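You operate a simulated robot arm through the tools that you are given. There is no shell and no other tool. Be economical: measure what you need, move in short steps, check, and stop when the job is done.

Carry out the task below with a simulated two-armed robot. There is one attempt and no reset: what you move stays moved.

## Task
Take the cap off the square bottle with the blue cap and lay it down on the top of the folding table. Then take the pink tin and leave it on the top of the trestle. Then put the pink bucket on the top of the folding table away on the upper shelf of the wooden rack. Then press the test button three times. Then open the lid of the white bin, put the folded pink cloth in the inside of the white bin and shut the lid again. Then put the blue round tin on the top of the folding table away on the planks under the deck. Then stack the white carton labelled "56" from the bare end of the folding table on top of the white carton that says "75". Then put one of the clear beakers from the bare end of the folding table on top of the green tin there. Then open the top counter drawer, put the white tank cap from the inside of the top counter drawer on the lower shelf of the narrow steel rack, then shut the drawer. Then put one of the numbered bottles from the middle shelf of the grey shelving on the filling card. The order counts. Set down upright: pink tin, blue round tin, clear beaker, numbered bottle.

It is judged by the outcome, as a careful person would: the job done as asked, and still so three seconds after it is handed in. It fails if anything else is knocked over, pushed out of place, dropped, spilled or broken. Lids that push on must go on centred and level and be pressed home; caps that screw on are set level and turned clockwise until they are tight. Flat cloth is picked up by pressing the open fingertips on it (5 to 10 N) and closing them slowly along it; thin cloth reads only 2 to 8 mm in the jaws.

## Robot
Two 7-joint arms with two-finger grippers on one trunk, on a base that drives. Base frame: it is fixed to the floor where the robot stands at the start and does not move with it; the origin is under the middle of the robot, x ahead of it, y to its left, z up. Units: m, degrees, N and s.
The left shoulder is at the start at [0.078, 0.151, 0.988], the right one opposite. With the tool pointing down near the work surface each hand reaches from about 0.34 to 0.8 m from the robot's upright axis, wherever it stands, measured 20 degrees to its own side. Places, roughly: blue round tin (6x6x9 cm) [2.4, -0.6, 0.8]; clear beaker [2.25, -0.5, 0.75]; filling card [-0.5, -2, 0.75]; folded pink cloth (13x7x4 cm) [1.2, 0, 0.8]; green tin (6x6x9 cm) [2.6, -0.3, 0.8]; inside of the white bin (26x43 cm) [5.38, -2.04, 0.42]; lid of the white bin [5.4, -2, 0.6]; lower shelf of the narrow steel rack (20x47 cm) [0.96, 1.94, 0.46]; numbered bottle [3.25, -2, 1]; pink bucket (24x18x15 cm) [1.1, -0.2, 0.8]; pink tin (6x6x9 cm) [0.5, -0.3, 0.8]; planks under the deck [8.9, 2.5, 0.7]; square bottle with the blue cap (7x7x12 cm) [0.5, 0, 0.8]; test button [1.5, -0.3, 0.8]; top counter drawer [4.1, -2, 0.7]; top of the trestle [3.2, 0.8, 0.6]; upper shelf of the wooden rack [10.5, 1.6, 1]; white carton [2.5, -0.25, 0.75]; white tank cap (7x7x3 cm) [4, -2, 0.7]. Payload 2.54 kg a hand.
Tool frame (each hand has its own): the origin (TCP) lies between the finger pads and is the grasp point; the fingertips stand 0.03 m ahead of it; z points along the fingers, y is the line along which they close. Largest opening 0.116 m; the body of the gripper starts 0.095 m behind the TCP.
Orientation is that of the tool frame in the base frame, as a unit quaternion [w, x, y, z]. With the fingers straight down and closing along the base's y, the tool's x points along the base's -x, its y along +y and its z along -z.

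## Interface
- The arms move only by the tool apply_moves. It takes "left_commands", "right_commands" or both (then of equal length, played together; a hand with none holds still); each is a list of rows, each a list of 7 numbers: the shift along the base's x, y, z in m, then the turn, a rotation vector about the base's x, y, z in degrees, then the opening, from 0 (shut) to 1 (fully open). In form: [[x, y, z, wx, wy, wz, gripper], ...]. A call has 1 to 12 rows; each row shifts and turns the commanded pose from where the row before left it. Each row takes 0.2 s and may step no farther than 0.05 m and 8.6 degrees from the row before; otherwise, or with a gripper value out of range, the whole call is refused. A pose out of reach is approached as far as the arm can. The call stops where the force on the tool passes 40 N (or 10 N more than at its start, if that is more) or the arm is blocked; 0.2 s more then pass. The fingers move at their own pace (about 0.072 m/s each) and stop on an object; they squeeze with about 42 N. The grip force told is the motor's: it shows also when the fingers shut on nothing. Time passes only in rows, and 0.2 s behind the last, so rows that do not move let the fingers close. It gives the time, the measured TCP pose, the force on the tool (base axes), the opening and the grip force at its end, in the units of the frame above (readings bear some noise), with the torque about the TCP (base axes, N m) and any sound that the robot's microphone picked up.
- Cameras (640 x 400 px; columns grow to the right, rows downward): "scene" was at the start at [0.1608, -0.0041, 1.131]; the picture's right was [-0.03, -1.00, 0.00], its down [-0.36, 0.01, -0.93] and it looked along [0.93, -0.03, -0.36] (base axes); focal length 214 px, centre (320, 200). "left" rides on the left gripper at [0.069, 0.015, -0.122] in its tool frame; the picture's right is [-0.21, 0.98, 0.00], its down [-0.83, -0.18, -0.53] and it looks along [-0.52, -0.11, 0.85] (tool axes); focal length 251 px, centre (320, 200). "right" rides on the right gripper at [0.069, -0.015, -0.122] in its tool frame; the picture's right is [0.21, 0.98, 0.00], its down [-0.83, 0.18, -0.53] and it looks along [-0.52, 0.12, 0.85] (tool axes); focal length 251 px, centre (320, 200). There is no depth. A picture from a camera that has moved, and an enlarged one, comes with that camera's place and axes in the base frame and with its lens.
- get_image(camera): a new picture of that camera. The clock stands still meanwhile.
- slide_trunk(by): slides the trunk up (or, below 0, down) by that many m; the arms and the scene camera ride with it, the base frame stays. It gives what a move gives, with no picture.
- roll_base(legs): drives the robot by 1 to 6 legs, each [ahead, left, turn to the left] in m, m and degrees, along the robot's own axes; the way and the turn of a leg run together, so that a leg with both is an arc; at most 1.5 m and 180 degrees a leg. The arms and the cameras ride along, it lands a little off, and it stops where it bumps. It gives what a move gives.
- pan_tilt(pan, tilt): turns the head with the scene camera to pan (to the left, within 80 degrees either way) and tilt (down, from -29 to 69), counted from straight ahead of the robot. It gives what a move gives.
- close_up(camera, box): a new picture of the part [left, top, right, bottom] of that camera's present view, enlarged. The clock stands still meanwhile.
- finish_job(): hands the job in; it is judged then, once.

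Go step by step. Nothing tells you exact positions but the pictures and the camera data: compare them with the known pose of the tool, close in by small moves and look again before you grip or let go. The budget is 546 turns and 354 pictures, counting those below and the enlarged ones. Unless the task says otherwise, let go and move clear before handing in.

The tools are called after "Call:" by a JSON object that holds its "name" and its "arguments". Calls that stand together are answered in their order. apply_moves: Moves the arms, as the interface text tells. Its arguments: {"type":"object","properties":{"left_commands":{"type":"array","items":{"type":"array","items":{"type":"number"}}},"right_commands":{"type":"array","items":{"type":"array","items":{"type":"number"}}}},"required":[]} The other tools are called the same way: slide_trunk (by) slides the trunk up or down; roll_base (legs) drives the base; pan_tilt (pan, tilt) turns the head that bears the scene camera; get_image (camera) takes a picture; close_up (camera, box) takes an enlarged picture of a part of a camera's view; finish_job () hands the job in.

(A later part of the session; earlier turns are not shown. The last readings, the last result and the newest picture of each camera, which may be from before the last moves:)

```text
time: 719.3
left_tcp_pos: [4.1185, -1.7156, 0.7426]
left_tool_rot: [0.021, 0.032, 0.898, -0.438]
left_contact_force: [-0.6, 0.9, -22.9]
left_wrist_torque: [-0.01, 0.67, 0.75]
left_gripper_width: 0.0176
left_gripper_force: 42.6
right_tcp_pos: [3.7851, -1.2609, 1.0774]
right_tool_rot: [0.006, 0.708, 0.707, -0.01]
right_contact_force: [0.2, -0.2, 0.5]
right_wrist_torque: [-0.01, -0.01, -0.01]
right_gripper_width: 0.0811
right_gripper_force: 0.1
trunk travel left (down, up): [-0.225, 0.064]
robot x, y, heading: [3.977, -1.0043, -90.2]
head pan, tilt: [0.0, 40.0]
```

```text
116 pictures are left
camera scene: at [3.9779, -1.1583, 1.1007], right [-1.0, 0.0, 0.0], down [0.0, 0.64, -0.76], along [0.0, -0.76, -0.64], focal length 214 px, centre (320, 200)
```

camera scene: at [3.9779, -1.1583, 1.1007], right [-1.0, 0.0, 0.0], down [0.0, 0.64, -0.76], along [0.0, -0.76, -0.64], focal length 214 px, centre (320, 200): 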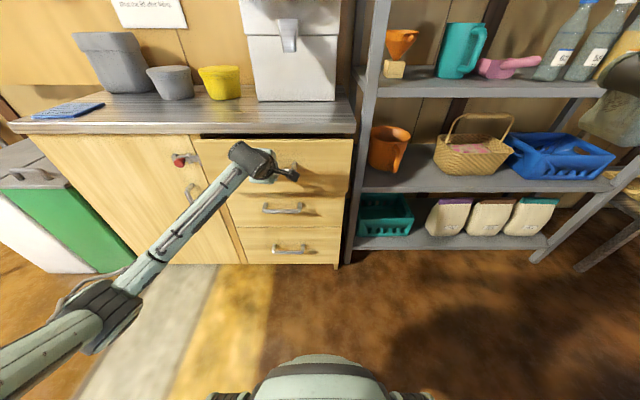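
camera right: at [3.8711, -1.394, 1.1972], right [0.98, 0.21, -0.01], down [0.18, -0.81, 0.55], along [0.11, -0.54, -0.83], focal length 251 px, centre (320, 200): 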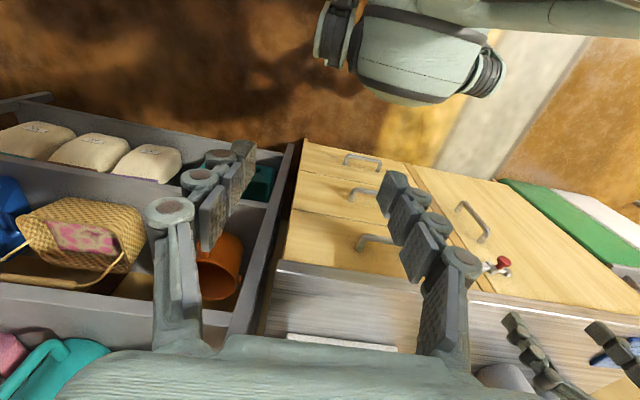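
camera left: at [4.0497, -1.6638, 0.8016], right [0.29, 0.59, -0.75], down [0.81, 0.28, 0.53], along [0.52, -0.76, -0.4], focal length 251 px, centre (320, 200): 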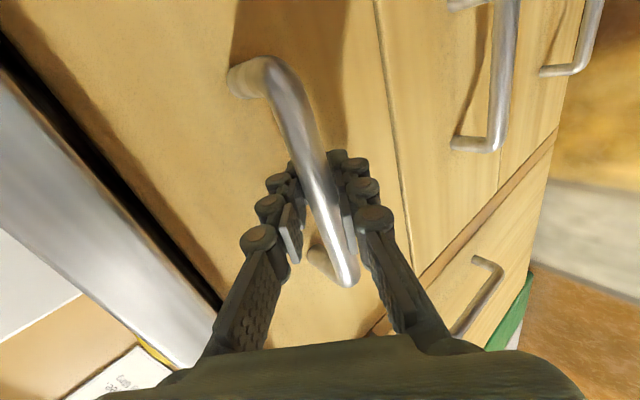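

Call:
{"name": "roll_base", "arguments": {"legs": [[-0.2, 0, 0]]}}

Call:
{"name": "get_image", "arguments": {"camera": "scene"}}

```text
time: 720.9
left_tcp_pos: [4.1175, -1.5145, 0.742]
left_tool_rot: [0.022, 0.033, 0.898, -0.438]
left_contact_force: [2.8, -0.3, -13.3]
left_wrist_torque: [0.03, 0.45, 0.87]
left_gripper_width: 0.0175
left_gripper_force: 42.2
right_tcp_pos: [3.7837, -1.0594, 1.0773]
right_tool_rot: [0.005, 0.708, 0.706, -0.01]
right_contact_force: [1.0, -0.1, 0.5]
right_wrist_torque: [-0.01, 0.0, 0.02]
right_gripper_width: 0.081
right_gripper_force: 0.0
trunk travel left (down, up): [-0.225, 0.064]
robot x, y, heading: [3.9785, -0.8, -90.0]
head pan, tilt: [0.0, 40.0]
```

```text
115 pictures are left
camera scene: at [3.9782, -0.9577, 1.1009], right [-1.0, 0.0, 0.0], down [0.0, 0.64, -0.77], along [0.0, -0.77, -0.64], focal length 214 px, centre (320, 200)
```

scene: 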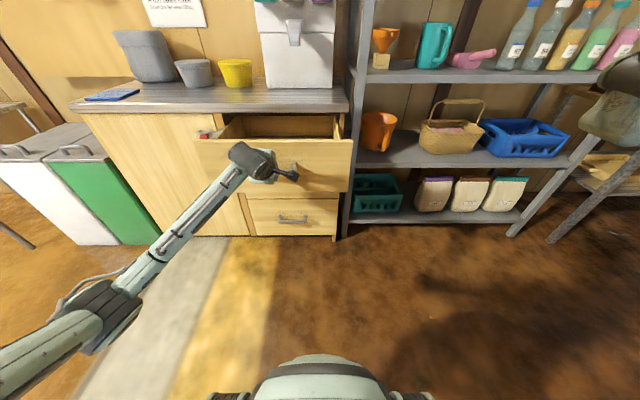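

Call:
{"name": "close_up", "arguments": {"camera": "scene", "box": [190, 100, 370, 200]}}

```text
3.56 times, centred on (280, 150) of scene
camera zoom: at [3.9782, -0.9577, 1.1009], right [-1.0, 0.0, 0.0], down [0.0, 0.64, -0.77], along [0.0, -0.77, -0.64], focal length 763 px, centre (462, 378)
```

zoom: 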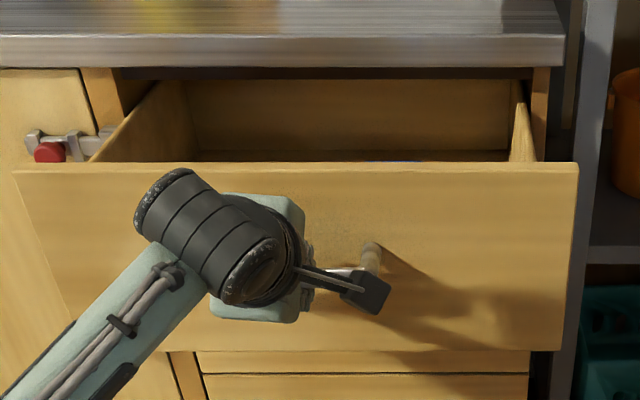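

Call:
{"name": "roll_base", "arguments": {"legs": [[-0.04, 0, 0]]}}

Call:
{"name": "close_up", "arguments": {"camera": "scene", "box": [190, 100, 370, 200]}}

```text
time: 721.8
left_tcp_pos: [4.1192, -1.4743, 0.7429]
left_tool_rot: [0.02, 0.033, 0.899, -0.437]
left_contact_force: [0.2, 0.3, -6.2]
left_wrist_torque: [-0.03, 0.91, 0.62]
left_gripper_width: 0.0177
left_gripper_force: 42.0
right_tcp_pos: [3.7844, -1.0205, 1.077]
right_tool_rot: [0.007, 0.709, 0.705, -0.01]
right_contact_force: [-0.4, 0.4, -0.2]
right_wrist_torque: [0.01, 0.01, -0.02]
right_gripper_width: 0.0813
right_gripper_force: 0.0
trunk travel left (down, up): [-0.225, 0.064]
robot x, y, heading: [3.9778, -0.7652, -90.2]
head pan, tilt: [0.0, 40.0]
```

```text
3.56 times, centred on (280, 150) of scene
camera zoom: at [3.9782, -0.9171, 1.1011], right [-1.0, 0.0, 0.0], down [0.0, 0.64, -0.77], along [0.0, -0.77, -0.64], focal length 763 px, centre (462, 378)
```

zoom: 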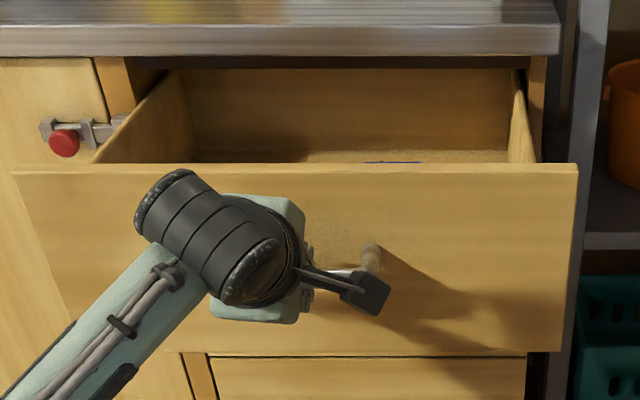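

The drawer is 0.30 m open. I'll release the handle and withdraw, then look inside.

Call:
{"name": "apply_moves", "arguments": {"left_commands": [[0, 0, 0, 0, 0, 0, 0.3], [0, 0, 0, 0, 0, 0, 0.5], [0, 0, 0, 0, 0, 0, 0.5], [0, 0.03, 0.02, 0, 0, 0, 0.5], [0, 0.03, 0.025, 0, 0, 0, 0.5], [0, 0.02, 0.035, 5, 0, 0, 0.5], [0, 0.01, 0.04, 7, 0, 0, 0.5], [0, 0, 0.04, 7, 0, 0, 0.5], [0, 0, 0.04, 7, 0, 0, 0.5], [0, 0, 0.03, 7, 0, 0, 0.5], [0, 0, 0.02, 7, 0, 0, 0.5], [0, 0, 0, 7, 0, 0, 0.5]]}}

Call:
{"name": "get_image", "arguments": {"camera": "scene"}}

```text
time: 724.4
left_tcp_pos: [4.1183, -1.3841, 0.9937]
left_tool_rot: [0.006, 0.039, 0.998, -0.042]
left_contact_force: [0.2, -0.1, 0.0]
left_wrist_torque: [-0.02, 0.0, -0.01]
left_gripper_width: 0.058
left_gripper_force: 0.1
right_tcp_pos: [3.785, -1.0204, 1.0771]
right_tool_rot: [0.007, 0.708, 0.706, -0.012]
right_contact_force: [0.2, -0.1, -0.3]
right_wrist_torque: [-0.03, -0.03, 0.0]
right_gripper_width: 0.0814
right_gripper_force: 0.1
trunk travel left (down, up): [-0.225, 0.064]
robot x, y, heading: [3.9842, -0.7652, -90.3]
head pan, tilt: [0.0, 40.0]
```

```text
112 pictures are left
camera scene: at [3.9778, -0.9167, 1.1012], right [-1.0, 0.0, 0.0], down [0.0, 0.64, -0.77], along [0.0, -0.77, -0.64], focal length 214 px, centre (320, 200)
```

scene: 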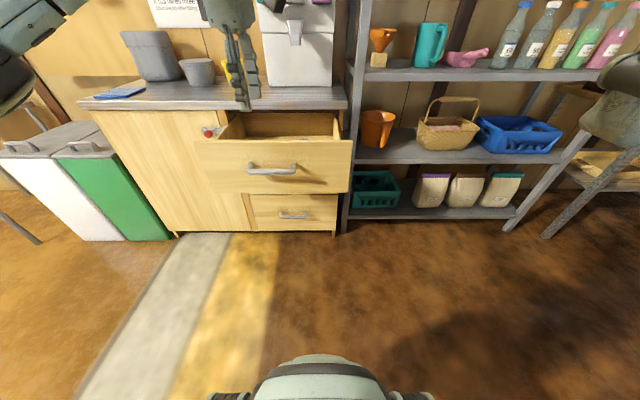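

Call:
{"name": "roll_base", "arguments": {"legs": [[0.25, -0.12, 0.3]]}}

Call:
{"name": "get_image", "arguments": {"camera": "left"}}

Call:
{"name": "get_image", "arguments": {"camera": "scene"}}

```text
time: 726.3
left_tcp_pos: [4.0004, -1.6313, 0.9932]
left_tool_rot: [0.007, 0.036, 0.998, -0.044]
left_contact_force: [0.0, -0.5, 0.2]
left_wrist_torque: [0.0, -0.01, 0.02]
left_gripper_width: 0.058
left_gripper_force: 0.0
right_tcp_pos: [3.665, -1.268, 1.0771]
right_tool_rot: [0.007, 0.706, 0.708, -0.009]
right_contact_force: [-0.1, -1.5, 0.2]
right_wrist_torque: [0.04, 0.01, 0.0]
right_gripper_width: 0.0812
right_gripper_force: 0.0
trunk travel left (down, up): [-0.225, 0.064]
robot x, y, heading: [3.858, -1.007, -89.9]
head pan, tilt: [0.0, 40.0]
```

```text
111 pictures are left
camera left: at [3.9318, -1.6012, 1.112], right [0.29, 0.95, -0.08], down [0.81, -0.19, 0.56], along [0.52, -0.22, -0.82], focal length 251 px, centre (320, 200)
```

left: 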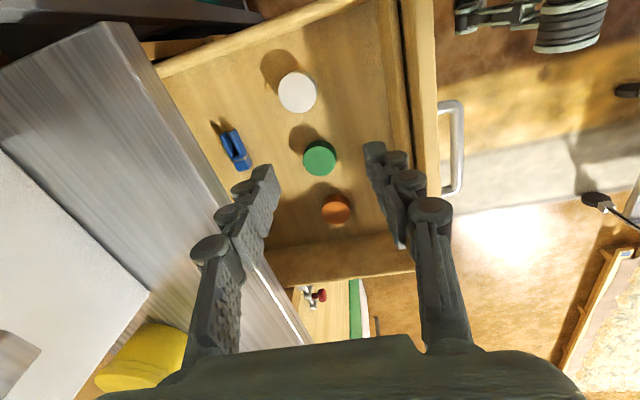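

```text
110 pictures are left
camera scene: at [3.8579, -1.1645, 1.1011], right [-1.0, 0.0, 0.0], down [0.0, 0.64, -0.77], along [0.0, -0.77, -0.64], focal length 214 px, centre (320, 200)
```

scene: 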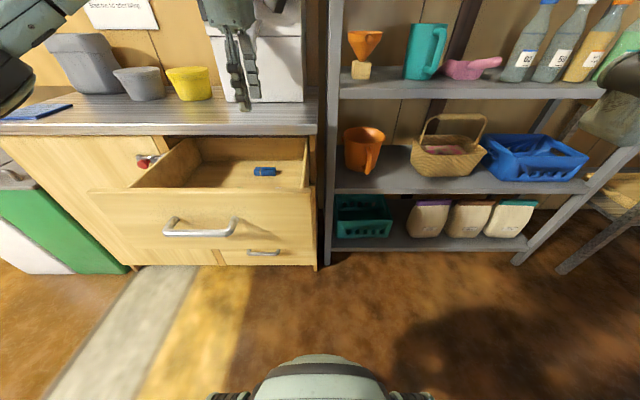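

I see the white cap at about (3.99, −1.69) in the drawer, beside green and orange ones. I'll turn the left hand back so it closes along x and hover over it.

Call:
{"name": "apply_moves", "arguments": {"left_commands": [[0, 0, 0, 5, 0, 0, 0.8], [0, -0.005, 0, 0, 0, -8.5, 0.8], [0, -0.01, 0, 0, 0, -8.5, 0.8], [0, -0.01, 0, 0, 0, -8.5, 0.8], [0, -0.01, 0, 0, 0, -8.5, 0.8], [0, 0, 0, 0, 0, -8.5, 0.8], [0, 0, 0, 0, 0, -8.5, 0.8], [0, 0, 0, 0, 0, -8.5, 0.8], [0, 0, 0, 0, 0, -8.5, 0.8], [0, 0, 0, 0, 0, -8.5, 0.8], [0, 0, 0, 0, 0, -8.5, 0.8]]}}

Call:
{"name": "get_image", "arguments": {"camera": "left"}}

```text
time: 728.7
left_tcp_pos: [4.0003, -1.6654, 0.9931]
left_tool_rot: [0.003, 0.704, 0.71, -0.003]
left_contact_force: [0.0, 0.9, 0.9]
left_wrist_torque: [0.02, 0.0, 0.02]
left_gripper_width: 0.0928
left_gripper_force: 0.1
right_tcp_pos: [3.6649, -1.2687, 1.0766]
right_tool_rot: [0.007, 0.707, 0.707, -0.01]
right_contact_force: [0.3, 0.0, -0.4]
right_wrist_torque: [-0.02, -0.01, 0.02]
right_gripper_width: 0.0812
right_gripper_force: 0.0
trunk travel left (down, up): [-0.225, 0.064]
robot x, y, heading: [3.8607, -1.0088, -90.0]
head pan, tilt: [0.0, 40.0]
```

```text
109 pictures are left
camera left: at [4.0151, -1.5962, 1.1144], right [0.98, -0.2, 0.0], down [-0.17, -0.82, 0.54], along [-0.11, -0.53, -0.84], focal length 251 px, centre (320, 200)
```

left: 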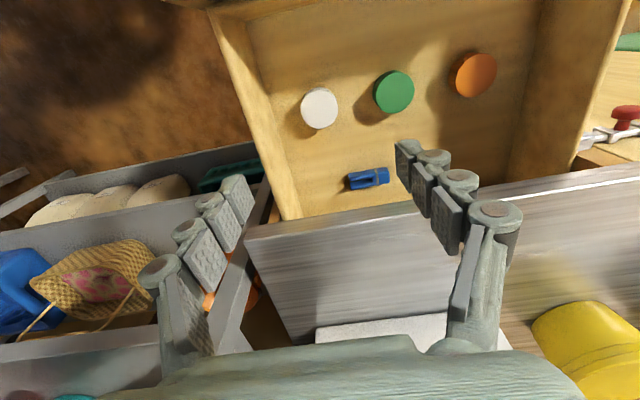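

Call:
{"name": "apply_moves", "arguments": {"left_commands": [[-0.003, -0.01, -0.04, 0, 0, 0, 0.8], [-0.004, -0.01, -0.04, 0, 0, 0, 0.8], [0, -0.009, -0.045, 0, 0, 0, 0.8], [0, 0, -0.045, 0, 0, 0, 0.8], [0, 0, -0.045, 0, 0, 0, 0.8], [0, 0, -0.045, 0, 0, 0, 0.8]]}}

Call:
{"name": "get_image", "arguments": {"camera": "left"}}

Call:
{"name": "get_image", "arguments": {"camera": "scene"}}

```text
time: 730.1
left_tcp_pos: [3.9938, -1.6969, 0.732]
left_tool_rot: [0.004, 0.703, 0.712, -0.004]
left_contact_force: [-0.2, -0.7, 0.1]
left_wrist_torque: [0.01, -0.01, 0.01]
left_gripper_width: 0.0926
left_gripper_force: 0.0
right_tcp_pos: [3.6656, -1.2679, 1.0773]
right_tool_rot: [0.007, 0.706, 0.708, -0.01]
right_contact_force: [-0.3, -0.7, -0.5]
right_wrist_torque: [-0.02, 0.03, 0.0]
right_gripper_width: 0.0812
right_gripper_force: 0.2
trunk travel left (down, up): [-0.225, 0.064]
robot x, y, heading: [3.8595, -1.0089, -89.8]
head pan, tilt: [0.0, 40.0]
```

```text
108 pictures are left
camera left: at [4.0081, -1.6265, 0.8538], right [0.98, -0.2, 0.0], down [-0.17, -0.82, 0.54], along [-0.11, -0.53, -0.84], focal length 251 px, centre (320, 200)
```

left: 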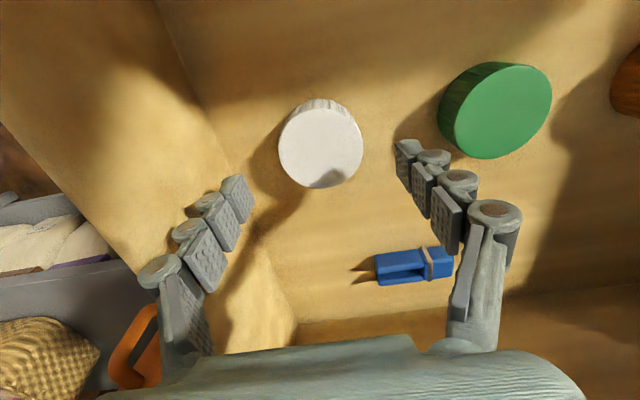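

```text
107 pictures are left
camera scene: at [3.8582, -1.1644, 1.1012], right [-1.0, 0.0, 0.0], down [0.0, 0.64, -0.77], along [0.0, -0.77, -0.64], focal length 214 px, centre (320, 200)
```

scene: 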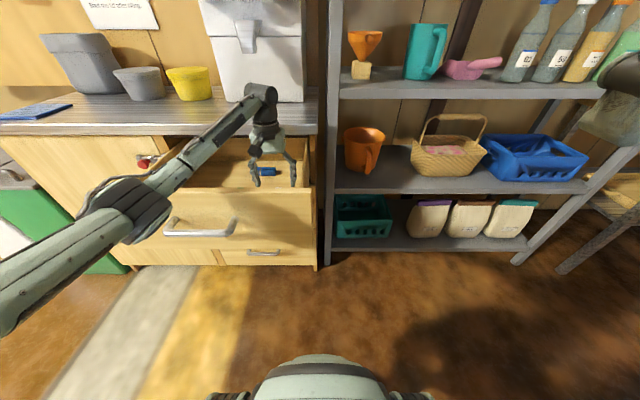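

Call:
{"name": "apply_moves", "arguments": {"left_commands": [[0, -0.003, -0.03, 0, 0, 0, 0.8], [0, 0, -0.025, 0, 0, 0, 0.8], [0, 0, -0.008, 0, 0, 0, 0.8], [0, 0, 0, 0, 0, 0, 0.8]]}}

Call:
{"name": "get_image", "arguments": {"camera": "left"}}

```text
time: 731.1
left_tcp_pos: [3.9935, -1.6978, 0.6706]
left_tool_rot: [0.003, 0.702, 0.712, -0.004]
left_contact_force: [-0.6, -1.0, 5.3]
left_wrist_torque: [0.05, 0.0, 0.05]
left_gripper_width: 0.094
left_gripper_force: 0.4
right_tcp_pos: [3.6645, -1.2683, 1.0786]
right_tool_rot: [0.007, 0.706, 0.708, -0.011]
right_contact_force: [0.2, -0.3, -0.1]
right_wrist_torque: [-0.07, 0.0, -0.02]
right_gripper_width: 0.0812
right_gripper_force: 0.1
trunk travel left (down, up): [-0.225, 0.064]
robot x, y, heading: [3.8576, -1.0108, -89.8]
head pan, tilt: [0.0, 40.0]
```

```text
106 pictures are left
camera left: at [4.008, -1.6276, 0.7924], right [0.98, -0.2, 0.0], down [-0.17, -0.82, 0.54], along [-0.11, -0.53, -0.84], focal length 251 px, centre (320, 200)
```

left: 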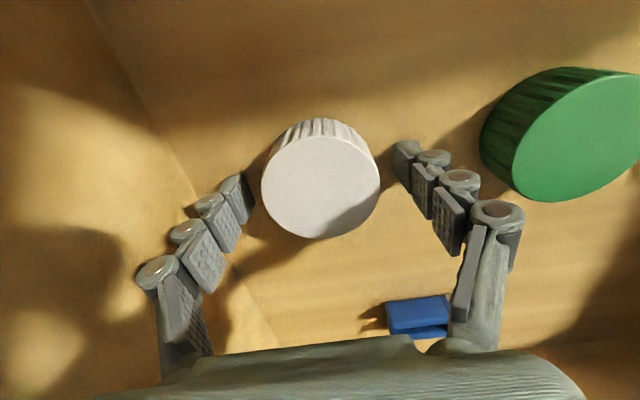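

The tips touch the drawer floor (z≈0.641). Raise 3 mm and close.

Call:
{"name": "apply_moves", "arguments": {"left_commands": [[0, 0, 0.004, 0, 0, 0, 0.8], [0, 0, 0, 0, 0, 0, 0.6], [0, 0, 0, 0, 0, 0, 0.45], [0, 0, 0, 0, 0, 0, 0.45], [0, 0, 0, 0, 0, 0, 0.45]]}}

Call:
{"name": "apply_moves", "arguments": {"left_commands": [[0, 0, 0.02, 0, 0, 0, 0.45], [0, 0, 0.04, 0, 0, 0, 0.45], [0, 0, 0.045, 0, 0, 0, 0.45], [0, 0, 0.045, 0, 0, 0, 0.45], [0, 0.01, 0.045, 0, 0, 0, 0.45], [0, 0.02, 0.045, 0, 0, 0, 0.45], [0, 0.03, 0.035, 0, 0, 0, 0.45], [0, 0.03, 0.035, 0, 0, 0, 0.45]]}}

Call:
{"name": "get_image", "arguments": {"camera": "left"}}

```text
time: 732.3
left_tcp_pos: [3.9932, -1.6968, 0.6799]
left_tool_rot: [0.006, 0.703, 0.711, -0.006]
left_contact_force: [-1.0, -0.9, 29.8]
left_wrist_torque: [0.24, 0.12, 0.0]
left_gripper_width: 0.06
left_gripper_force: 42.4
right_tcp_pos: [3.6653, -1.2659, 1.0785]
right_tool_rot: [0.008, 0.706, 0.708, -0.012]
right_contact_force: [-0.5, 0.4, 0.7]
right_wrist_torque: [-0.02, -0.01, 0.0]
right_gripper_width: 0.0813
right_gripper_force: 0.0
trunk travel left (down, up): [-0.225, 0.064]
robot x, y, heading: [3.8552, -1.0093, -89.9]
head pan, tilt: [0.0, 40.0]
```

```text
time: 734.1
left_tcp_pos: [3.9944, -1.6076, 0.9843]
left_tool_rot: [0.004, 0.703, 0.712, -0.004]
left_contact_force: [0.2, -0.5, 0.0]
left_wrist_torque: [-0.01, -0.04, -0.01]
left_gripper_width: 0.0597
left_gripper_force: 42.0
right_tcp_pos: [3.6643, -1.2671, 1.0776]
right_tool_rot: [0.007, 0.707, 0.707, -0.011]
right_contact_force: [0.2, 0.5, 0.3]
right_wrist_torque: [-0.05, -0.01, -0.02]
right_gripper_width: 0.0812
right_gripper_force: 0.0
trunk travel left (down, up): [-0.225, 0.064]
robot x, y, heading: [3.8572, -1.0116, -90.1]
head pan, tilt: [0.0, 40.0]
```

```text
105 pictures are left
camera left: at [4.0072, -1.5375, 1.1059], right [0.98, -0.2, 0.0], down [-0.17, -0.82, 0.54], along [-0.11, -0.53, -0.84], focal length 251 px, centre (320, 200)
```

left: 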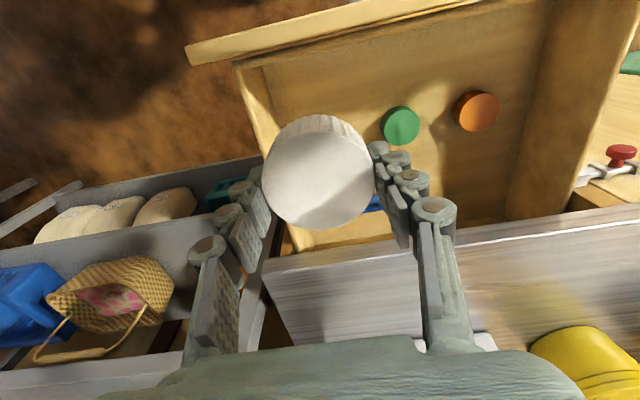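

The cap is held. I'll back away leaving the drawer open for now, and drive around the near end of the table to the narrow steel rack.

Call:
{"name": "roll_base", "arguments": {"legs": [[-0.2, 0, 0], [0, 0, -90], [0, 0.35, 0], [1.5, 0, 0], [1.5, 0, 0], [1.2, 0, 0]]}}

Call:
{"name": "pan_tilt", "arguments": {"pan": -60, "tilt": 20}}

Call:
{"name": "get_image", "arguments": {"camera": "scene"}}

```text
time: 762.9
left_tcp_pos: [-0.9422, -1.2874, 0.9834]
left_tool_rot: [0.001, 1.0, 0.011, -0.004]
left_contact_force: [-0.5, -0.1, -0.5]
left_wrist_torque: [-0.02, -0.02, 0.03]
left_gripper_width: 0.0603
left_gripper_force: 41.9
right_tcp_pos: [-0.6043, -0.9582, 1.077]
right_tool_rot: [-0.002, 1.0, 0.004, -0.013]
right_contact_force: [-1.0, 1.0, 0.3]
right_wrist_torque: [0.01, 0.0, -0.03]
right_gripper_width: 0.081
right_gripper_force: 0.0
trunk travel left (down, up): [-0.225, 0.064]
robot x, y, heading: [-0.3459, -1.149, -179.8]
head pan, tilt: [0.0, 40.0]
```

```text
time: 764.2
left_tcp_pos: [-0.9427, -1.2891, 0.9843]
left_tool_rot: [0.001, 1.0, 0.01, -0.004]
left_contact_force: [-0.4, 0.5, 0.1]
left_wrist_torque: [0.03, 0.01, 0.01]
left_gripper_width: 0.06
left_gripper_force: 42.2
right_tcp_pos: [-0.6048, -0.9588, 1.0765]
right_tool_rot: [-0.003, 1.0, 0.005, -0.013]
right_contact_force: [0.4, -1.1, 0.0]
right_wrist_torque: [-0.01, 0.0, 0.0]
right_gripper_width: 0.0813
right_gripper_force: 0.1
trunk travel left (down, up): [-0.225, 0.064]
robot x, y, heading: [-0.3388, -1.1465, -179.3]
head pan, tilt: [-60.0, 20.0]
```

```text
104 pictures are left
camera scene: at [-0.4602, -1.0706, 1.1326], right [0.86, 0.51, 0.0], down [0.17, -0.29, -0.94], along [-0.48, 0.81, -0.34], focal length 214 px, centre (320, 200)
```

scene: 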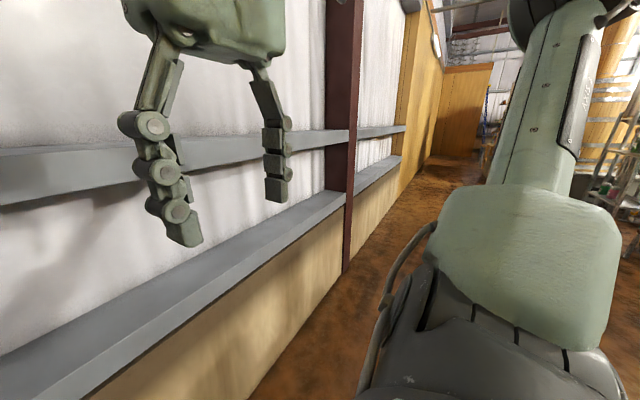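

Call:
{"name": "roll_base", "arguments": {"legs": [[0, 0, -90], [1.5, 0, 0], [0.7, 0, 0]]}}

Call:
{"name": "pan_tilt", "arguments": {"pan": -35, "tilt": 25}}

Call:
{"name": "get_image", "arguments": {"camera": "scene"}}

```text
time: 779.0
left_tcp_pos: [-0.4658, 1.6415, 0.9844]
left_tool_rot: [-0.003, 0.71, -0.705, -0.004]
left_contact_force: [0.4, 0.1, -0.7]
left_wrist_torque: [0.02, 0.03, -0.03]
left_gripper_width: 0.0602
left_gripper_force: 41.7
right_tcp_pos: [-0.1414, 1.2998, 1.078]
right_tool_rot: [0.011, -0.705, 0.709, 0.007]
right_contact_force: [-0.5, -0.3, 0.2]
right_wrist_torque: [-0.04, 0.01, 0.02]
right_gripper_width: 0.0812
right_gripper_force: 0.0
trunk travel left (down, up): [-0.225, 0.064]
robot x, y, heading: [-0.3345, 1.0423, 89.5]
head pan, tilt: [-60.0, 20.0]
```

```text
time: 779.8
left_tcp_pos: [-0.4665, 1.6419, 0.9839]
left_tool_rot: [-0.002, 0.71, -0.704, -0.003]
left_contact_force: [0.2, 0.0, -1.0]
left_wrist_torque: [-0.03, 0.02, 0.01]
left_gripper_width: 0.0599
left_gripper_force: 42.3
right_tcp_pos: [-0.1403, 1.2983, 1.0776]
right_tool_rot: [0.011, -0.704, 0.71, 0.007]
right_contact_force: [0.4, 0.8, 0.7]
right_wrist_torque: [0.02, -0.01, -0.02]
right_gripper_width: 0.0812
right_gripper_force: 0.1
trunk travel left (down, up): [-0.225, 0.064]
robot x, y, heading: [-0.3344, 1.0431, 89.6]
head pan, tilt: [-35.0, 25.0]
```

```text
103 pictures are left
camera scene: at [-0.2821, 1.1843, 1.1245], right [0.82, -0.58, 0.0], down [-0.24, -0.34, -0.91], along [0.53, 0.74, -0.42], focal length 214 px, centre (320, 200)
```

scene: 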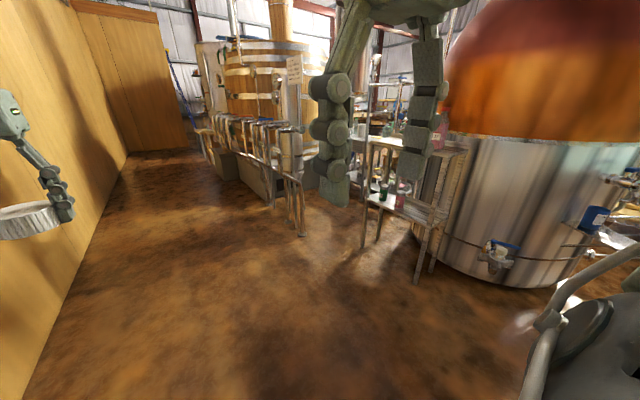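

Call:
{"name": "roll_base", "arguments": {"legs": [[0.62, 0, 0], [0, 0, -89.5]]}}

Call:
{"name": "slide_trunk", "arguments": {"by": -0.2}}

Call:
{"name": "pan_tilt", "arguments": {"pan": 5, "tilt": 20}}

Call:
{"name": "get_image", "arguments": {"camera": "scene"}}

```text
time: 787.2
left_tcp_pos: [0.2674, 1.7981, 0.983]
left_tool_rot: [0.003, -0.012, 1.0, 0.001]
left_contact_force: [-0.6, -0.1, -1.0]
left_wrist_torque: [-0.01, 0.02, -0.02]
left_gripper_width: 0.0599
left_gripper_force: 42.1
right_tcp_pos: [-0.0712, 1.4685, 1.0764]
right_tool_rot: [0.012, -0.005, 1.0, -0.003]
right_contact_force: [-0.8, -0.8, 0.0]
right_wrist_torque: [0.04, 0.02, 0.01]
right_gripper_width: 0.0813
right_gripper_force: 0.0
trunk travel left (down, up): [-0.225, 0.064]
robot x, y, heading: [-0.3267, 1.6585, 0.4]
head pan, tilt: [-35.0, 25.0]
```

```text
time: 789.4
left_tcp_pos: [0.266, 1.7986, 0.7849]
left_tool_rot: [0.004, -0.012, 1.0, 0.0]
left_contact_force: [0.3, -0.4, -0.2]
left_wrist_torque: [0.01, 0.02, 0.0]
left_gripper_width: 0.0599
left_gripper_force: 41.9
right_tcp_pos: [-0.0707, 1.4679, 0.8781]
right_tool_rot: [0.012, -0.004, 1.0, -0.003]
right_contact_force: [0.3, -0.1, 0.0]
right_wrist_torque: [-0.01, -0.02, 0.01]
right_gripper_width: 0.0811
right_gripper_force: 0.0
trunk travel left (down, up): [-0.025, 0.264]
robot x, y, heading: [-0.3319, 1.6584, 0.4]
head pan, tilt: [-35.0, 25.0]
```

```text
time: 790.4
left_tcp_pos: [0.2664, 1.799, 0.7844]
left_tool_rot: [0.006, -0.011, 1.0, 0.0]
left_contact_force: [-0.1, 0.5, 0.0]
left_wrist_torque: [-0.01, 0.05, -0.01]
left_gripper_width: 0.0597
left_gripper_force: 42.0
right_tcp_pos: [-0.0711, 1.4684, 0.8772]
right_tool_rot: [0.013, -0.004, 1.0, -0.003]
right_contact_force: [0.7, 0.4, 0.5]
right_wrist_torque: [0.03, 0.02, -0.02]
right_gripper_width: 0.0814
right_gripper_force: 0.0
trunk travel left (down, up): [-0.025, 0.264]
robot x, y, heading: [-0.3308, 1.6546, 0.7]
head pan, tilt: [5.0, 20.0]
```

```text
102 pictures are left
camera scene: at [-0.1701, 1.6665, 0.9326], right [0.1, -1.0, 0.0], down [-0.34, -0.03, -0.94], along [0.94, 0.09, -0.34], focal length 214 px, centre (320, 200)
```

scene: 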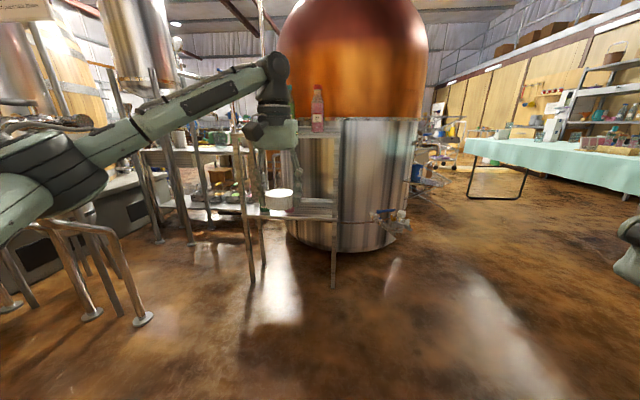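

Call:
{"name": "close_up", "arguments": {"camera": "scene", "box": [220, 70, 370, 300]}}

```text
1.74 times, centred on (295, 185) of scene
camera zoom: at [-0.1701, 1.6665, 0.9326], right [0.1, -1.0, 0.0], down [-0.34, -0.03, -0.94], along [0.94, 0.09, -0.34], focal length 373 px, centre (364, 226)
```

zoom: 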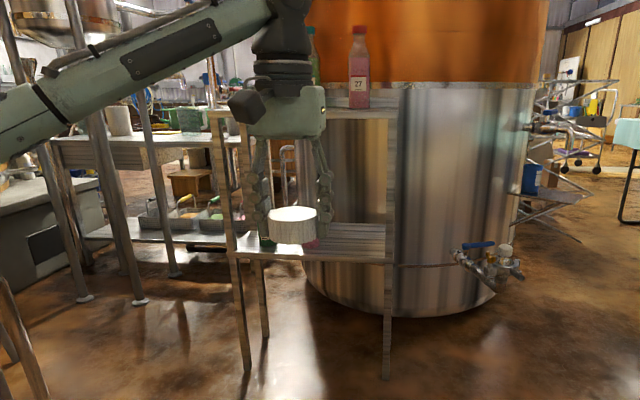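

Measured: lower shelf z≈0.445, front x≈0.88, y 1.68–2.19, free at y 1.70–1.92; the upper shelf at z≈0.87 leaves room for a vertical hand. I'll lower the hand first, then drive in.

Call:
{"name": "apply_moves", "arguments": {"left_commands": [[0, 0, -0.045, 0, 0, 0, 0.45], [0, 0, -0.045, 0, 0, 0, 0.45], [0, 0, -0.045, 0, 0, 0, 0.45], [0, 0, -0.045, 0, 0, 0, 0.45], [0, 0, -0.045, 0, 0, 0, 0.45], [0, 0, -0.035, 0, 0, 0, 0.45]]}}

Call:
{"name": "roll_base", "arguments": {"legs": [[0.45, 0, -0.6]]}}

Call:
{"name": "pan_tilt", "arguments": {"pan": 12, "tilt": 30}}

Call:
{"name": "get_image", "arguments": {"camera": "scene"}}

Call:
{"name": "get_image", "arguments": {"camera": "left"}}

```text
time: 791.8
left_tcp_pos: [0.2668, 1.7978, 0.5249]
left_tool_rot: [0.005, -0.012, 1.0, 0.001]
left_contact_force: [0.4, -0.3, -0.1]
left_wrist_torque: [-0.04, -0.01, -0.02]
left_gripper_width: 0.0598
left_gripper_force: 42.2
right_tcp_pos: [-0.0694, 1.4669, 0.8771]
right_tool_rot: [0.012, -0.004, 1.0, -0.002]
right_contact_force: [-0.4, 0.0, 0.3]
right_wrist_torque: [0.0, -0.03, 0.02]
right_gripper_width: 0.0811
right_gripper_force: 0.1
trunk travel left (down, up): [-0.025, 0.264]
robot x, y, heading: [-0.3272, 1.6566, 0.2]
head pan, tilt: [5.0, 20.0]
```

```text
time: 794.5
left_tcp_pos: [0.7181, 1.7897, 0.5247]
left_tool_rot: [0.005, -0.004, 1.0, 0.001]
left_contact_force: [-0.7, -0.6, -1.2]
left_wrist_torque: [0.0, 0.03, 0.0]
left_gripper_width: 0.0599
left_gripper_force: 42.0
right_tcp_pos: [0.3767, 1.4647, 0.8764]
right_tool_rot: [0.013, 0.003, 1.0, -0.002]
right_contact_force: [-0.4, -0.5, 0.5]
right_wrist_torque: [-0.02, 0.01, 0.0]
right_gripper_width: 0.0813
right_gripper_force: 0.0
trunk travel left (down, up): [-0.025, 0.264]
robot x, y, heading: [0.1141, 1.663, 0.0]
head pan, tilt: [5.0, 20.0]
```

```text
time: 795.3
left_tcp_pos: [0.7198, 1.7909, 0.5256]
left_tool_rot: [0.004, -0.003, 1.0, 0.001]
left_contact_force: [0.9, -0.3, -1.1]
left_wrist_torque: [-0.02, 0.02, -0.03]
left_gripper_width: 0.0598
left_gripper_force: 41.5
right_tcp_pos: [0.376, 1.4648, 0.8766]
right_tool_rot: [0.012, 0.003, 1.0, -0.003]
right_contact_force: [0.2, -0.5, -0.3]
right_wrist_torque: [-0.01, 0.0, -0.02]
right_gripper_width: 0.0811
right_gripper_force: 0.1
trunk travel left (down, up): [-0.025, 0.264]
robot x, y, heading: [0.1208, 1.6589, -0.2]
head pan, tilt: [12.0, 30.0]
```

```text
100 pictures are left
camera scene: at [0.276, 1.6758, 0.9166], right [0.2, -0.98, 0.0], down [-0.49, -0.1, -0.87], along [0.85, 0.18, -0.5], focal length 214 px, centre (320, 200)
```

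scene: 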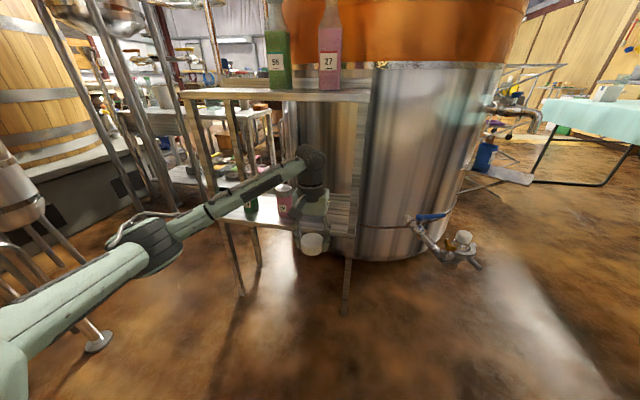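

```text
99 pictures are left
camera left: at [0.6484, 1.8048, 0.6466], right [0.21, 0.98, 0.0], down [0.82, -0.18, 0.54], along [0.53, -0.11, -0.84], focal length 251 px, centre (320, 200)
```

left: 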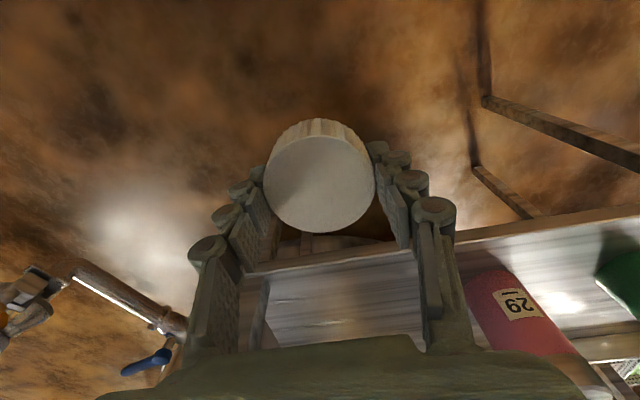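

Call:
{"name": "roll_base", "arguments": {"legs": [[0.22, 0, 0]]}}

Call:
{"name": "get_image", "arguments": {"camera": "scene"}}

Call:
{"name": "get_image", "arguments": {"camera": "left"}}

```text
time: 796.9
left_tcp_pos: [0.9364, 1.7901, 0.5249]
left_tool_rot: [0.004, -0.005, 1.0, 0.002]
left_contact_force: [0.1, -0.2, -1.4]
left_wrist_torque: [-0.01, 0.04, 0.02]
left_gripper_width: 0.06
left_gripper_force: 41.8
right_tcp_pos: [0.594, 1.4639, 0.8767]
right_tool_rot: [0.013, 0.001, 1.0, -0.003]
right_contact_force: [-0.1, -0.2, -0.7]
right_wrist_torque: [-0.03, 0.0, -0.01]
right_gripper_width: 0.0811
right_gripper_force: 0.0
trunk travel left (down, up): [-0.025, 0.264]
robot x, y, heading: [0.3384, 1.6625, -0.3]
head pan, tilt: [12.0, 30.0]
```

```text
98 pictures are left
camera scene: at [0.4938, 1.6749, 0.9165], right [0.2, -0.98, 0.0], down [-0.49, -0.1, -0.87], along [0.85, 0.18, -0.5], focal length 214 px, centre (320, 200)
```

scene: 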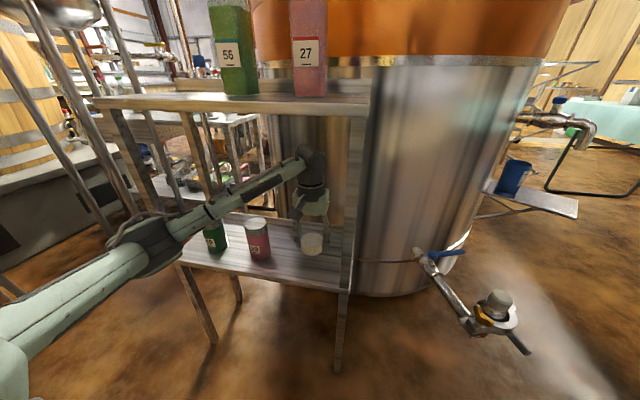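

```text
97 pictures are left
camera left: at [0.8662, 1.8042, 0.6466], right [0.21, 0.98, 0.0], down [0.82, -0.18, 0.54], along [0.53, -0.11, -0.84], focal length 251 px, centre (320, 200)
```

left: 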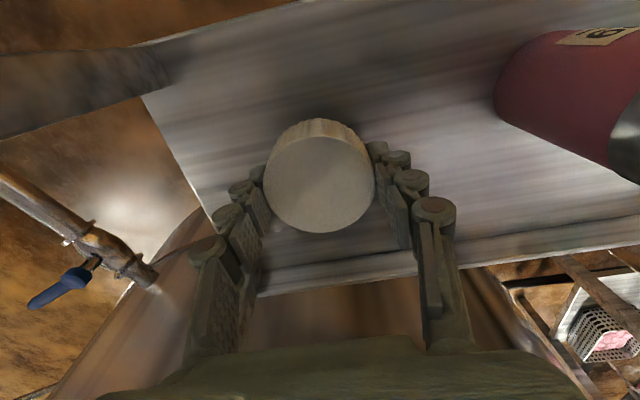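

Call:
{"name": "apply_moves", "arguments": {"left_commands": [[0, 0, -0.015, 0, 0, 0, 0.45], [0, 0, -0.01, 0, 0, 0, 0.45], [0, 0, -0.005, 0, 0, 0, 0.45], [0, 0, 0, 0, 0, 0, 0.45]]}}

Call:
{"name": "apply_moves", "arguments": {"left_commands": [[0, 0, -0.004, 0, 0, 0, 0.45], [0, 0, -0.004, 0, 0, 0, 0.45], [0, 0, -0.003, 0, 0, 0, 0.45], [0, 0, 0, 0, 0, 0, 0.45]]}}

Call:
{"name": "close_up", "arguments": {"camera": "scene", "box": [220, 180, 360, 290]}}

```text
time: 797.9
left_tcp_pos: [0.9378, 1.7909, 0.4939]
left_tool_rot: [0.004, -0.004, 1.0, 0.001]
left_contact_force: [-0.4, 0.7, -0.5]
left_wrist_torque: [0.02, 0.02, 0.02]
left_gripper_width: 0.06
left_gripper_force: 42.0
right_tcp_pos: [0.5951, 1.4638, 0.8775]
right_tool_rot: [0.013, 0.001, 1.0, -0.003]
right_contact_force: [-0.7, -0.3, 0.8]
right_wrist_torque: [0.01, -0.01, 0.0]
right_gripper_width: 0.0812
right_gripper_force: 0.0
trunk travel left (down, up): [-0.025, 0.264]
robot x, y, heading: [0.3357, 1.6607, -0.5]
head pan, tilt: [12.0, 30.0]
```

```text
time: 798.9
left_tcp_pos: [0.9364, 1.7901, 0.4876]
left_tool_rot: [0.008, -0.005, 1.0, 0.0]
left_contact_force: [-5.3, 4.1, 25.1]
left_wrist_torque: [-0.04, 0.31, -0.12]
left_gripper_width: 0.0599
left_gripper_force: 41.7
right_tcp_pos: [0.5934, 1.4639, 0.8783]
right_tool_rot: [0.015, 0.001, 1.0, -0.002]
right_contact_force: [0.7, -0.8, 0.5]
right_wrist_torque: [-0.01, 0.02, 0.01]
right_gripper_width: 0.0812
right_gripper_force: 0.0
trunk travel left (down, up): [-0.025, 0.264]
robot x, y, heading: [0.3383, 1.6569, -0.2]
head pan, tilt: [12.0, 30.0]
```

```text
3.64 times, centred on (290, 235) of scene
camera zoom: at [0.4922, 1.6747, 0.9173], right [0.2, -0.98, 0.0], down [-0.49, -0.1, -0.87], along [0.85, 0.18, -0.5], focal length 780 px, centre (429, 73)
```

zoom: 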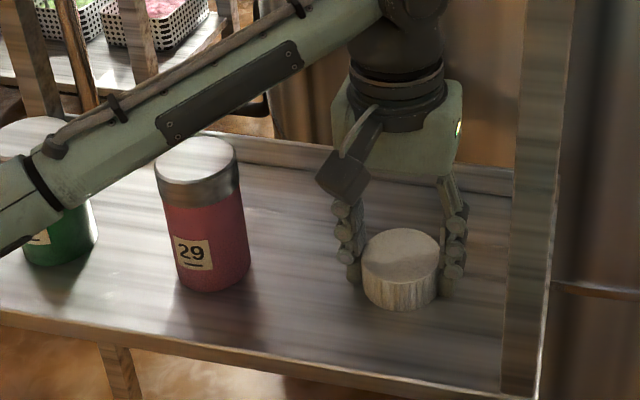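

Down on the shelf. I'll open, rise 4 cm and back out.

Call:
{"name": "apply_moves", "arguments": {"left_commands": [[0, 0, 0.002, 0, 0, 0, 0.6], [0, 0, 0, 0, 0, 0, 0.75], [0, 0, 0, 0, 0, 0, 0.75], [0, 0, 0.02, 0, 0, 0, 0.75], [0, 0, 0.022, 0, 0, 0, 0.75]]}}

Call:
{"name": "roll_base", "arguments": {"legs": [[-0.35, 0, 0]]}}

Call:
{"name": "get_image", "arguments": {"camera": "scene"}}

```text
time: 800.1
left_tcp_pos: [0.9372, 1.7888, 0.5277]
left_tool_rot: [0.005, -0.003, 1.0, 0.0]
left_contact_force: [-0.9, 0.5, 1.0]
left_wrist_torque: [0.01, 0.0, -0.03]
left_gripper_width: 0.087
left_gripper_force: 0.1
right_tcp_pos: [0.5941, 1.4641, 0.8778]
right_tool_rot: [0.013, 0.002, 1.0, -0.003]
right_contact_force: [-0.1, 0.0, -0.3]
right_wrist_torque: [0.05, -0.01, -0.01]
right_gripper_width: 0.0813
right_gripper_force: 0.1
trunk travel left (down, up): [-0.025, 0.264]
robot x, y, heading: [0.3338, 1.657, -0.4]
head pan, tilt: [12.0, 30.0]
```

```text
time: 802.4
left_tcp_pos: [0.5896, 1.7906, 0.5272]
left_tool_rot: [0.004, -0.004, 1.0, 0.001]
left_contact_force: [-0.3, 0.8, -0.1]
left_wrist_torque: [0.0, 0.01, 0.01]
left_gripper_width: 0.0868
left_gripper_force: 0.1
right_tcp_pos: [0.2488, 1.4655, 0.8772]
right_tool_rot: [0.011, 0.002, 1.0, -0.003]
right_contact_force: [-0.4, -0.1, 0.5]
right_wrist_torque: [0.01, 0.0, 0.0]
right_gripper_width: 0.0815
right_gripper_force: 0.0
trunk travel left (down, up): [-0.025, 0.264]
robot x, y, heading: [-0.0059, 1.6583, -0.0]
head pan, tilt: [12.0, 30.0]
```

```text
95 pictures are left
camera scene: at [0.1477, 1.6764, 0.9166], right [0.2, -0.98, 0.0], down [-0.49, -0.1, -0.87], along [0.85, 0.18, -0.5], focal length 214 px, centre (320, 200)
```

scene: 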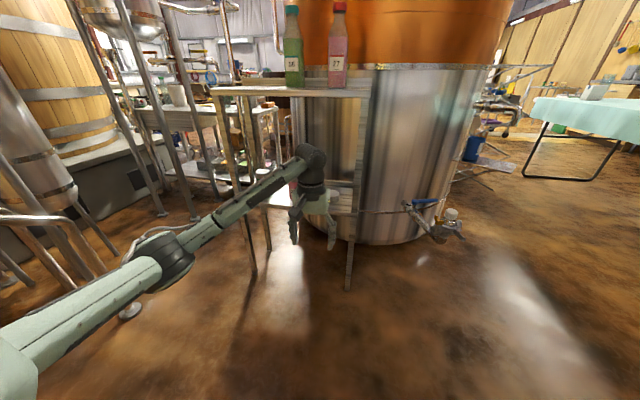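

The cap lies on the lower shelf. Restore the arm and trunk, then return to shut the drawer.

Call:
{"name": "apply_moves", "arguments": {"left_commands": [[-0.01, 0, 0.045, 0, 0, 0, 1], [-0.02, 0, 0.045, 0, 0, 0, 1], [-0.02, 0, 0.04, 0, 0, 0, 1], [-0.03, 0, 0.04, 0, 0, 0, 1], [-0.03, 0, 0.04, 0, 0, 0, 1], [-0.03, 0, 0.03, 0, 0, 0, 1], [-0.03, 0, 0.02, 0, 0, 0, 1]]}}

Call:
{"name": "slide_trunk", "arguments": {"by": 0.2}}

Call:
{"name": "roll_base", "arguments": {"legs": [[-0.33, 0, 0], [0, 0, -90], [1.5, 0, 0], [1.3, 0, 0], [0, 0, 90]]}}

```text
time: 804.0
left_tcp_pos: [0.4213, 1.7911, 0.7874]
left_tool_rot: [0.004, -0.005, 1.0, 0.001]
left_contact_force: [0.7, -0.3, -0.9]
left_wrist_torque: [-0.01, 0.0, 0.04]
left_gripper_width: 0.1161
left_gripper_force: 0.0
right_tcp_pos: [0.249, 1.4655, 0.8775]
right_tool_rot: [0.011, 0.002, 1.0, -0.002]
right_contact_force: [0.8, -0.6, 0.3]
right_wrist_torque: [-0.01, 0.02, 0.0]
right_gripper_width: 0.0814
right_gripper_force: 0.2
trunk travel left (down, up): [-0.025, 0.264]
robot x, y, heading: [-0.0092, 1.6575, -0.2]
head pan, tilt: [12.0, 30.0]
```

```text
time: 806.2
left_tcp_pos: [0.4207, 1.7904, 0.9889]
left_tool_rot: [0.004, -0.004, 1.0, 0.001]
left_contact_force: [0.7, 0.3, 0.3]
left_wrist_torque: [-0.04, 0.02, -0.02]
left_gripper_width: 0.1158
left_gripper_force: 0.0
right_tcp_pos: [0.2482, 1.466, 1.0767]
right_tool_rot: [0.012, 0.002, 1.0, -0.002]
right_contact_force: [0.2, 0.2, 0.1]
right_wrist_torque: [-0.01, -0.03, 0.0]
right_gripper_width: 0.0814
right_gripper_force: 0.1
trunk travel left (down, up): [-0.225, 0.064]
robot x, y, heading: [-0.0061, 1.656, -0.3]
head pan, tilt: [12.0, 30.0]
```

```text
time: 829.4
left_tcp_pos: [0.1233, -1.0096, 0.9887]
left_tool_rot: [0.005, -0.022, 1.0, 0.001]
left_contact_force: [-0.6, -0.4, -0.2]
left_wrist_torque: [-0.02, 0.0, -0.03]
left_gripper_width: 0.1161
left_gripper_force: 0.1
right_tcp_pos: [-0.0367, -1.3386, 1.077]
right_tool_rot: [0.012, -0.016, 1.0, -0.003]
right_contact_force: [0.2, -1.2, -0.2]
right_wrist_torque: [0.02, 0.01, -0.01]
right_gripper_width: 0.081
right_gripper_force: 0.1
trunk travel left (down, up): [-0.225, 0.064]
robot x, y, heading: [-0.2979, -1.1565, 1.7]
head pan, tilt: [12.0, 30.0]
```

Call:
{"name": "roll_base", "arguments": {"legs": [[1.4, 0.15, -1.7], [1.5, 0, 0], [1.35, 0, 0], [0, 0, -90]]}}

Call:
{"name": "pan_tilt", "arguments": {"pan": 0, "tilt": 40}}

Call:
{"name": "get_image", "arguments": {"camera": "scene"}}

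```text
time: 853.7
left_tcp_pos: [4.0577, -1.42, 0.9883]
left_tool_rot: [0.004, 0.71, 0.704, -0.003]
left_contact_force: [0.9, -0.6, 0.4]
left_wrist_torque: [0.0, 0.01, -0.03]
left_gripper_width: 0.1159
left_gripper_force: 0.0
right_tcp_pos: [3.7347, -1.2429, 1.0763]
right_tool_rot: [0.006, 0.714, 0.7, -0.01]
right_contact_force: [0.7, 0.2, -0.2]
right_wrist_torque: [0.0, 0.03, 0.01]
right_gripper_width: 0.0814
right_gripper_force: 0.1
trunk travel left (down, up): [-0.225, 0.064]
robot x, y, heading: [3.9298, -0.9874, -91.0]
head pan, tilt: [12.0, 30.0]
```

```text
time: 854.5
left_tcp_pos: [4.0569, -1.4192, 0.9884]
left_tool_rot: [0.004, 0.71, 0.704, -0.003]
left_contact_force: [-0.4, 0.3, 0.2]
left_wrist_torque: [-0.01, -0.03, -0.02]
left_gripper_width: 0.1161
left_gripper_force: 0.1
right_tcp_pos: [3.7351, -1.2436, 1.0781]
right_tool_rot: [0.006, 0.714, 0.7, -0.011]
right_contact_force: [0.0, -0.3, 0.2]
right_wrist_torque: [-0.01, 0.0, 0.03]
right_gripper_width: 0.0812
right_gripper_force: 0.1
trunk travel left (down, up): [-0.225, 0.064]
robot x, y, heading: [3.9323, -0.9893, -91.2]
head pan, tilt: [0.0, 40.0]
```

```text
94 pictures are left
camera scene: at [3.9299, -1.1438, 1.1012], right [-1.0, 0.02, 0.0], down [0.01, 0.64, -0.77], along [-0.02, -0.77, -0.64], focal length 214 px, centre (320, 200)
```

scene: 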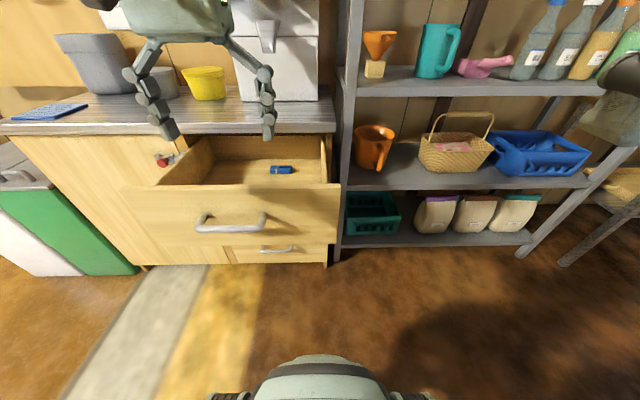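

The drawer is still open as left. I'll position as before, re-orient the left hand to grip the handle, and push it shut with the base.

Call:
{"name": "roll_base", "arguments": {"legs": [[-0.22, 0.045, 1.0]]}}

Call:
{"name": "apply_moves", "arguments": {"left_commands": [[0, 0, -0.01, 0, 0, 8.5, 0.5], [0, 0, -0.01, 0, 0, 8.5, 0.5], [0, 0, -0.01, 0, 0, 8.5, 0.5], [0, 0, -0.01, 0, 0, 8.5, 0.5], [0, 0, -0.01, 0, 0, 8.5, 0.5], [0, 0, -0.01, 0, 0, 8.5, 0.5], [0, 0, 0, 0, 0, 8.5, 0.5], [0, 0, 0, 0, 0, 8.5, 0.5], [0, 0, 0, 0, 0, 8.5, 0.5], [0, 0, 0, 0, 0, 8.5, 0.5], [0, 0, 0, 0, 0, 4, 0.5]]}}

Call:
{"name": "apply_moves", "arguments": {"left_commands": [[0.005, -0.02, -0.01, -5, 0, 0, 0.5], [0.005, -0.02, -0.01, -6, 0, 0, 0.5], [0.005, -0.02, -0.01, -6, 0, 0, 0.5], [0.005, -0.02, -0.01, -6, 0, 0, 0.5], [0.003, -0.02, -0.01, -6, 0, 0, 0.5], [0, -0.01, -0.01, -6, 0, 0, 0.5], [0, 0, -0.01, -6, 0, 0, 0.5], [0, 0, 0, -6, 0, 0, 0.5], [0, 0, 0, -6, 0, 0, 0.5]]}}

Call:
{"name": "get_image", "arguments": {"camera": "left"}}

```text
time: 856.2
left_tcp_pos: [4.1126, -1.2001, 0.9888]
left_tool_rot: [0.004, 0.704, 0.71, -0.002]
left_contact_force: [0.5, 0.4, -0.1]
left_wrist_torque: [-0.03, 0.0, 0.03]
left_gripper_width: 0.116
left_gripper_force: 0.2
right_tcp_pos: [3.787, -1.0289, 1.0778]
right_tool_rot: [0.007, 0.707, 0.707, -0.011]
right_contact_force: [0.5, -0.4, 0.9]
right_wrist_torque: [-0.03, -0.01, -0.02]
right_gripper_width: 0.0812
right_gripper_force: 0.0
trunk travel left (down, up): [-0.225, 0.064]
robot x, y, heading: [3.9826, -0.7745, -90.0]
head pan, tilt: [0.0, 40.0]
```

```text
time: 858.6
left_tcp_pos: [4.1126, -1.2018, 0.9282]
left_tool_rot: [0.005, 0.002, 1.0, 0.001]
left_contact_force: [-0.2, 0.7, 0.1]
left_wrist_torque: [0.01, -0.01, -0.02]
left_gripper_width: 0.0578
left_gripper_force: 0.0
right_tcp_pos: [3.787, -1.0298, 1.0776]
right_tool_rot: [0.007, 0.708, 0.706, -0.01]
right_contact_force: [-0.6, 0.2, 0.4]
right_wrist_torque: [-0.01, 0.0, -0.01]
right_gripper_width: 0.0811
right_gripper_force: 0.1
trunk travel left (down, up): [-0.225, 0.064]
robot x, y, heading: [3.9811, -0.7729, -90.0]
head pan, tilt: [0.0, 40.0]
```

```text
time: 860.6
left_tcp_pos: [4.1362, -1.3116, 0.8586]
left_tool_rot: [0.005, 0.001, 0.895, -0.446]
left_contact_force: [0.2, 0.1, 0.0]
left_wrist_torque: [0.01, -0.03, -0.02]
left_gripper_width: 0.0579
left_gripper_force: 0.0
right_tcp_pos: [3.7871, -1.0299, 1.0766]
right_tool_rot: [0.007, 0.708, 0.706, -0.01]
right_contact_force: [-0.3, -0.5, -0.9]
right_wrist_torque: [0.03, -0.02, 0.02]
right_gripper_width: 0.0813
right_gripper_force: 0.0
trunk travel left (down, up): [-0.225, 0.064]
robot x, y, heading: [3.9835, -0.7708, -90.0]
head pan, tilt: [0.0, 40.0]
```

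```text
93 pictures are left
camera left: at [4.0653, -1.2048, 0.9192], right [0.22, 0.59, -0.78], down [0.82, 0.32, 0.47], along [0.53, -0.74, -0.41], focal length 251 px, centre (320, 200)
```

left: 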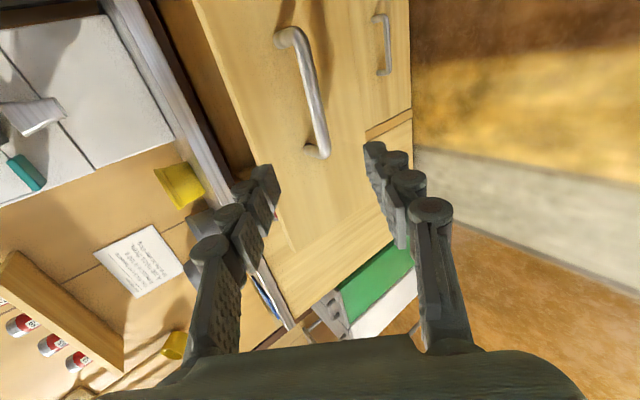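

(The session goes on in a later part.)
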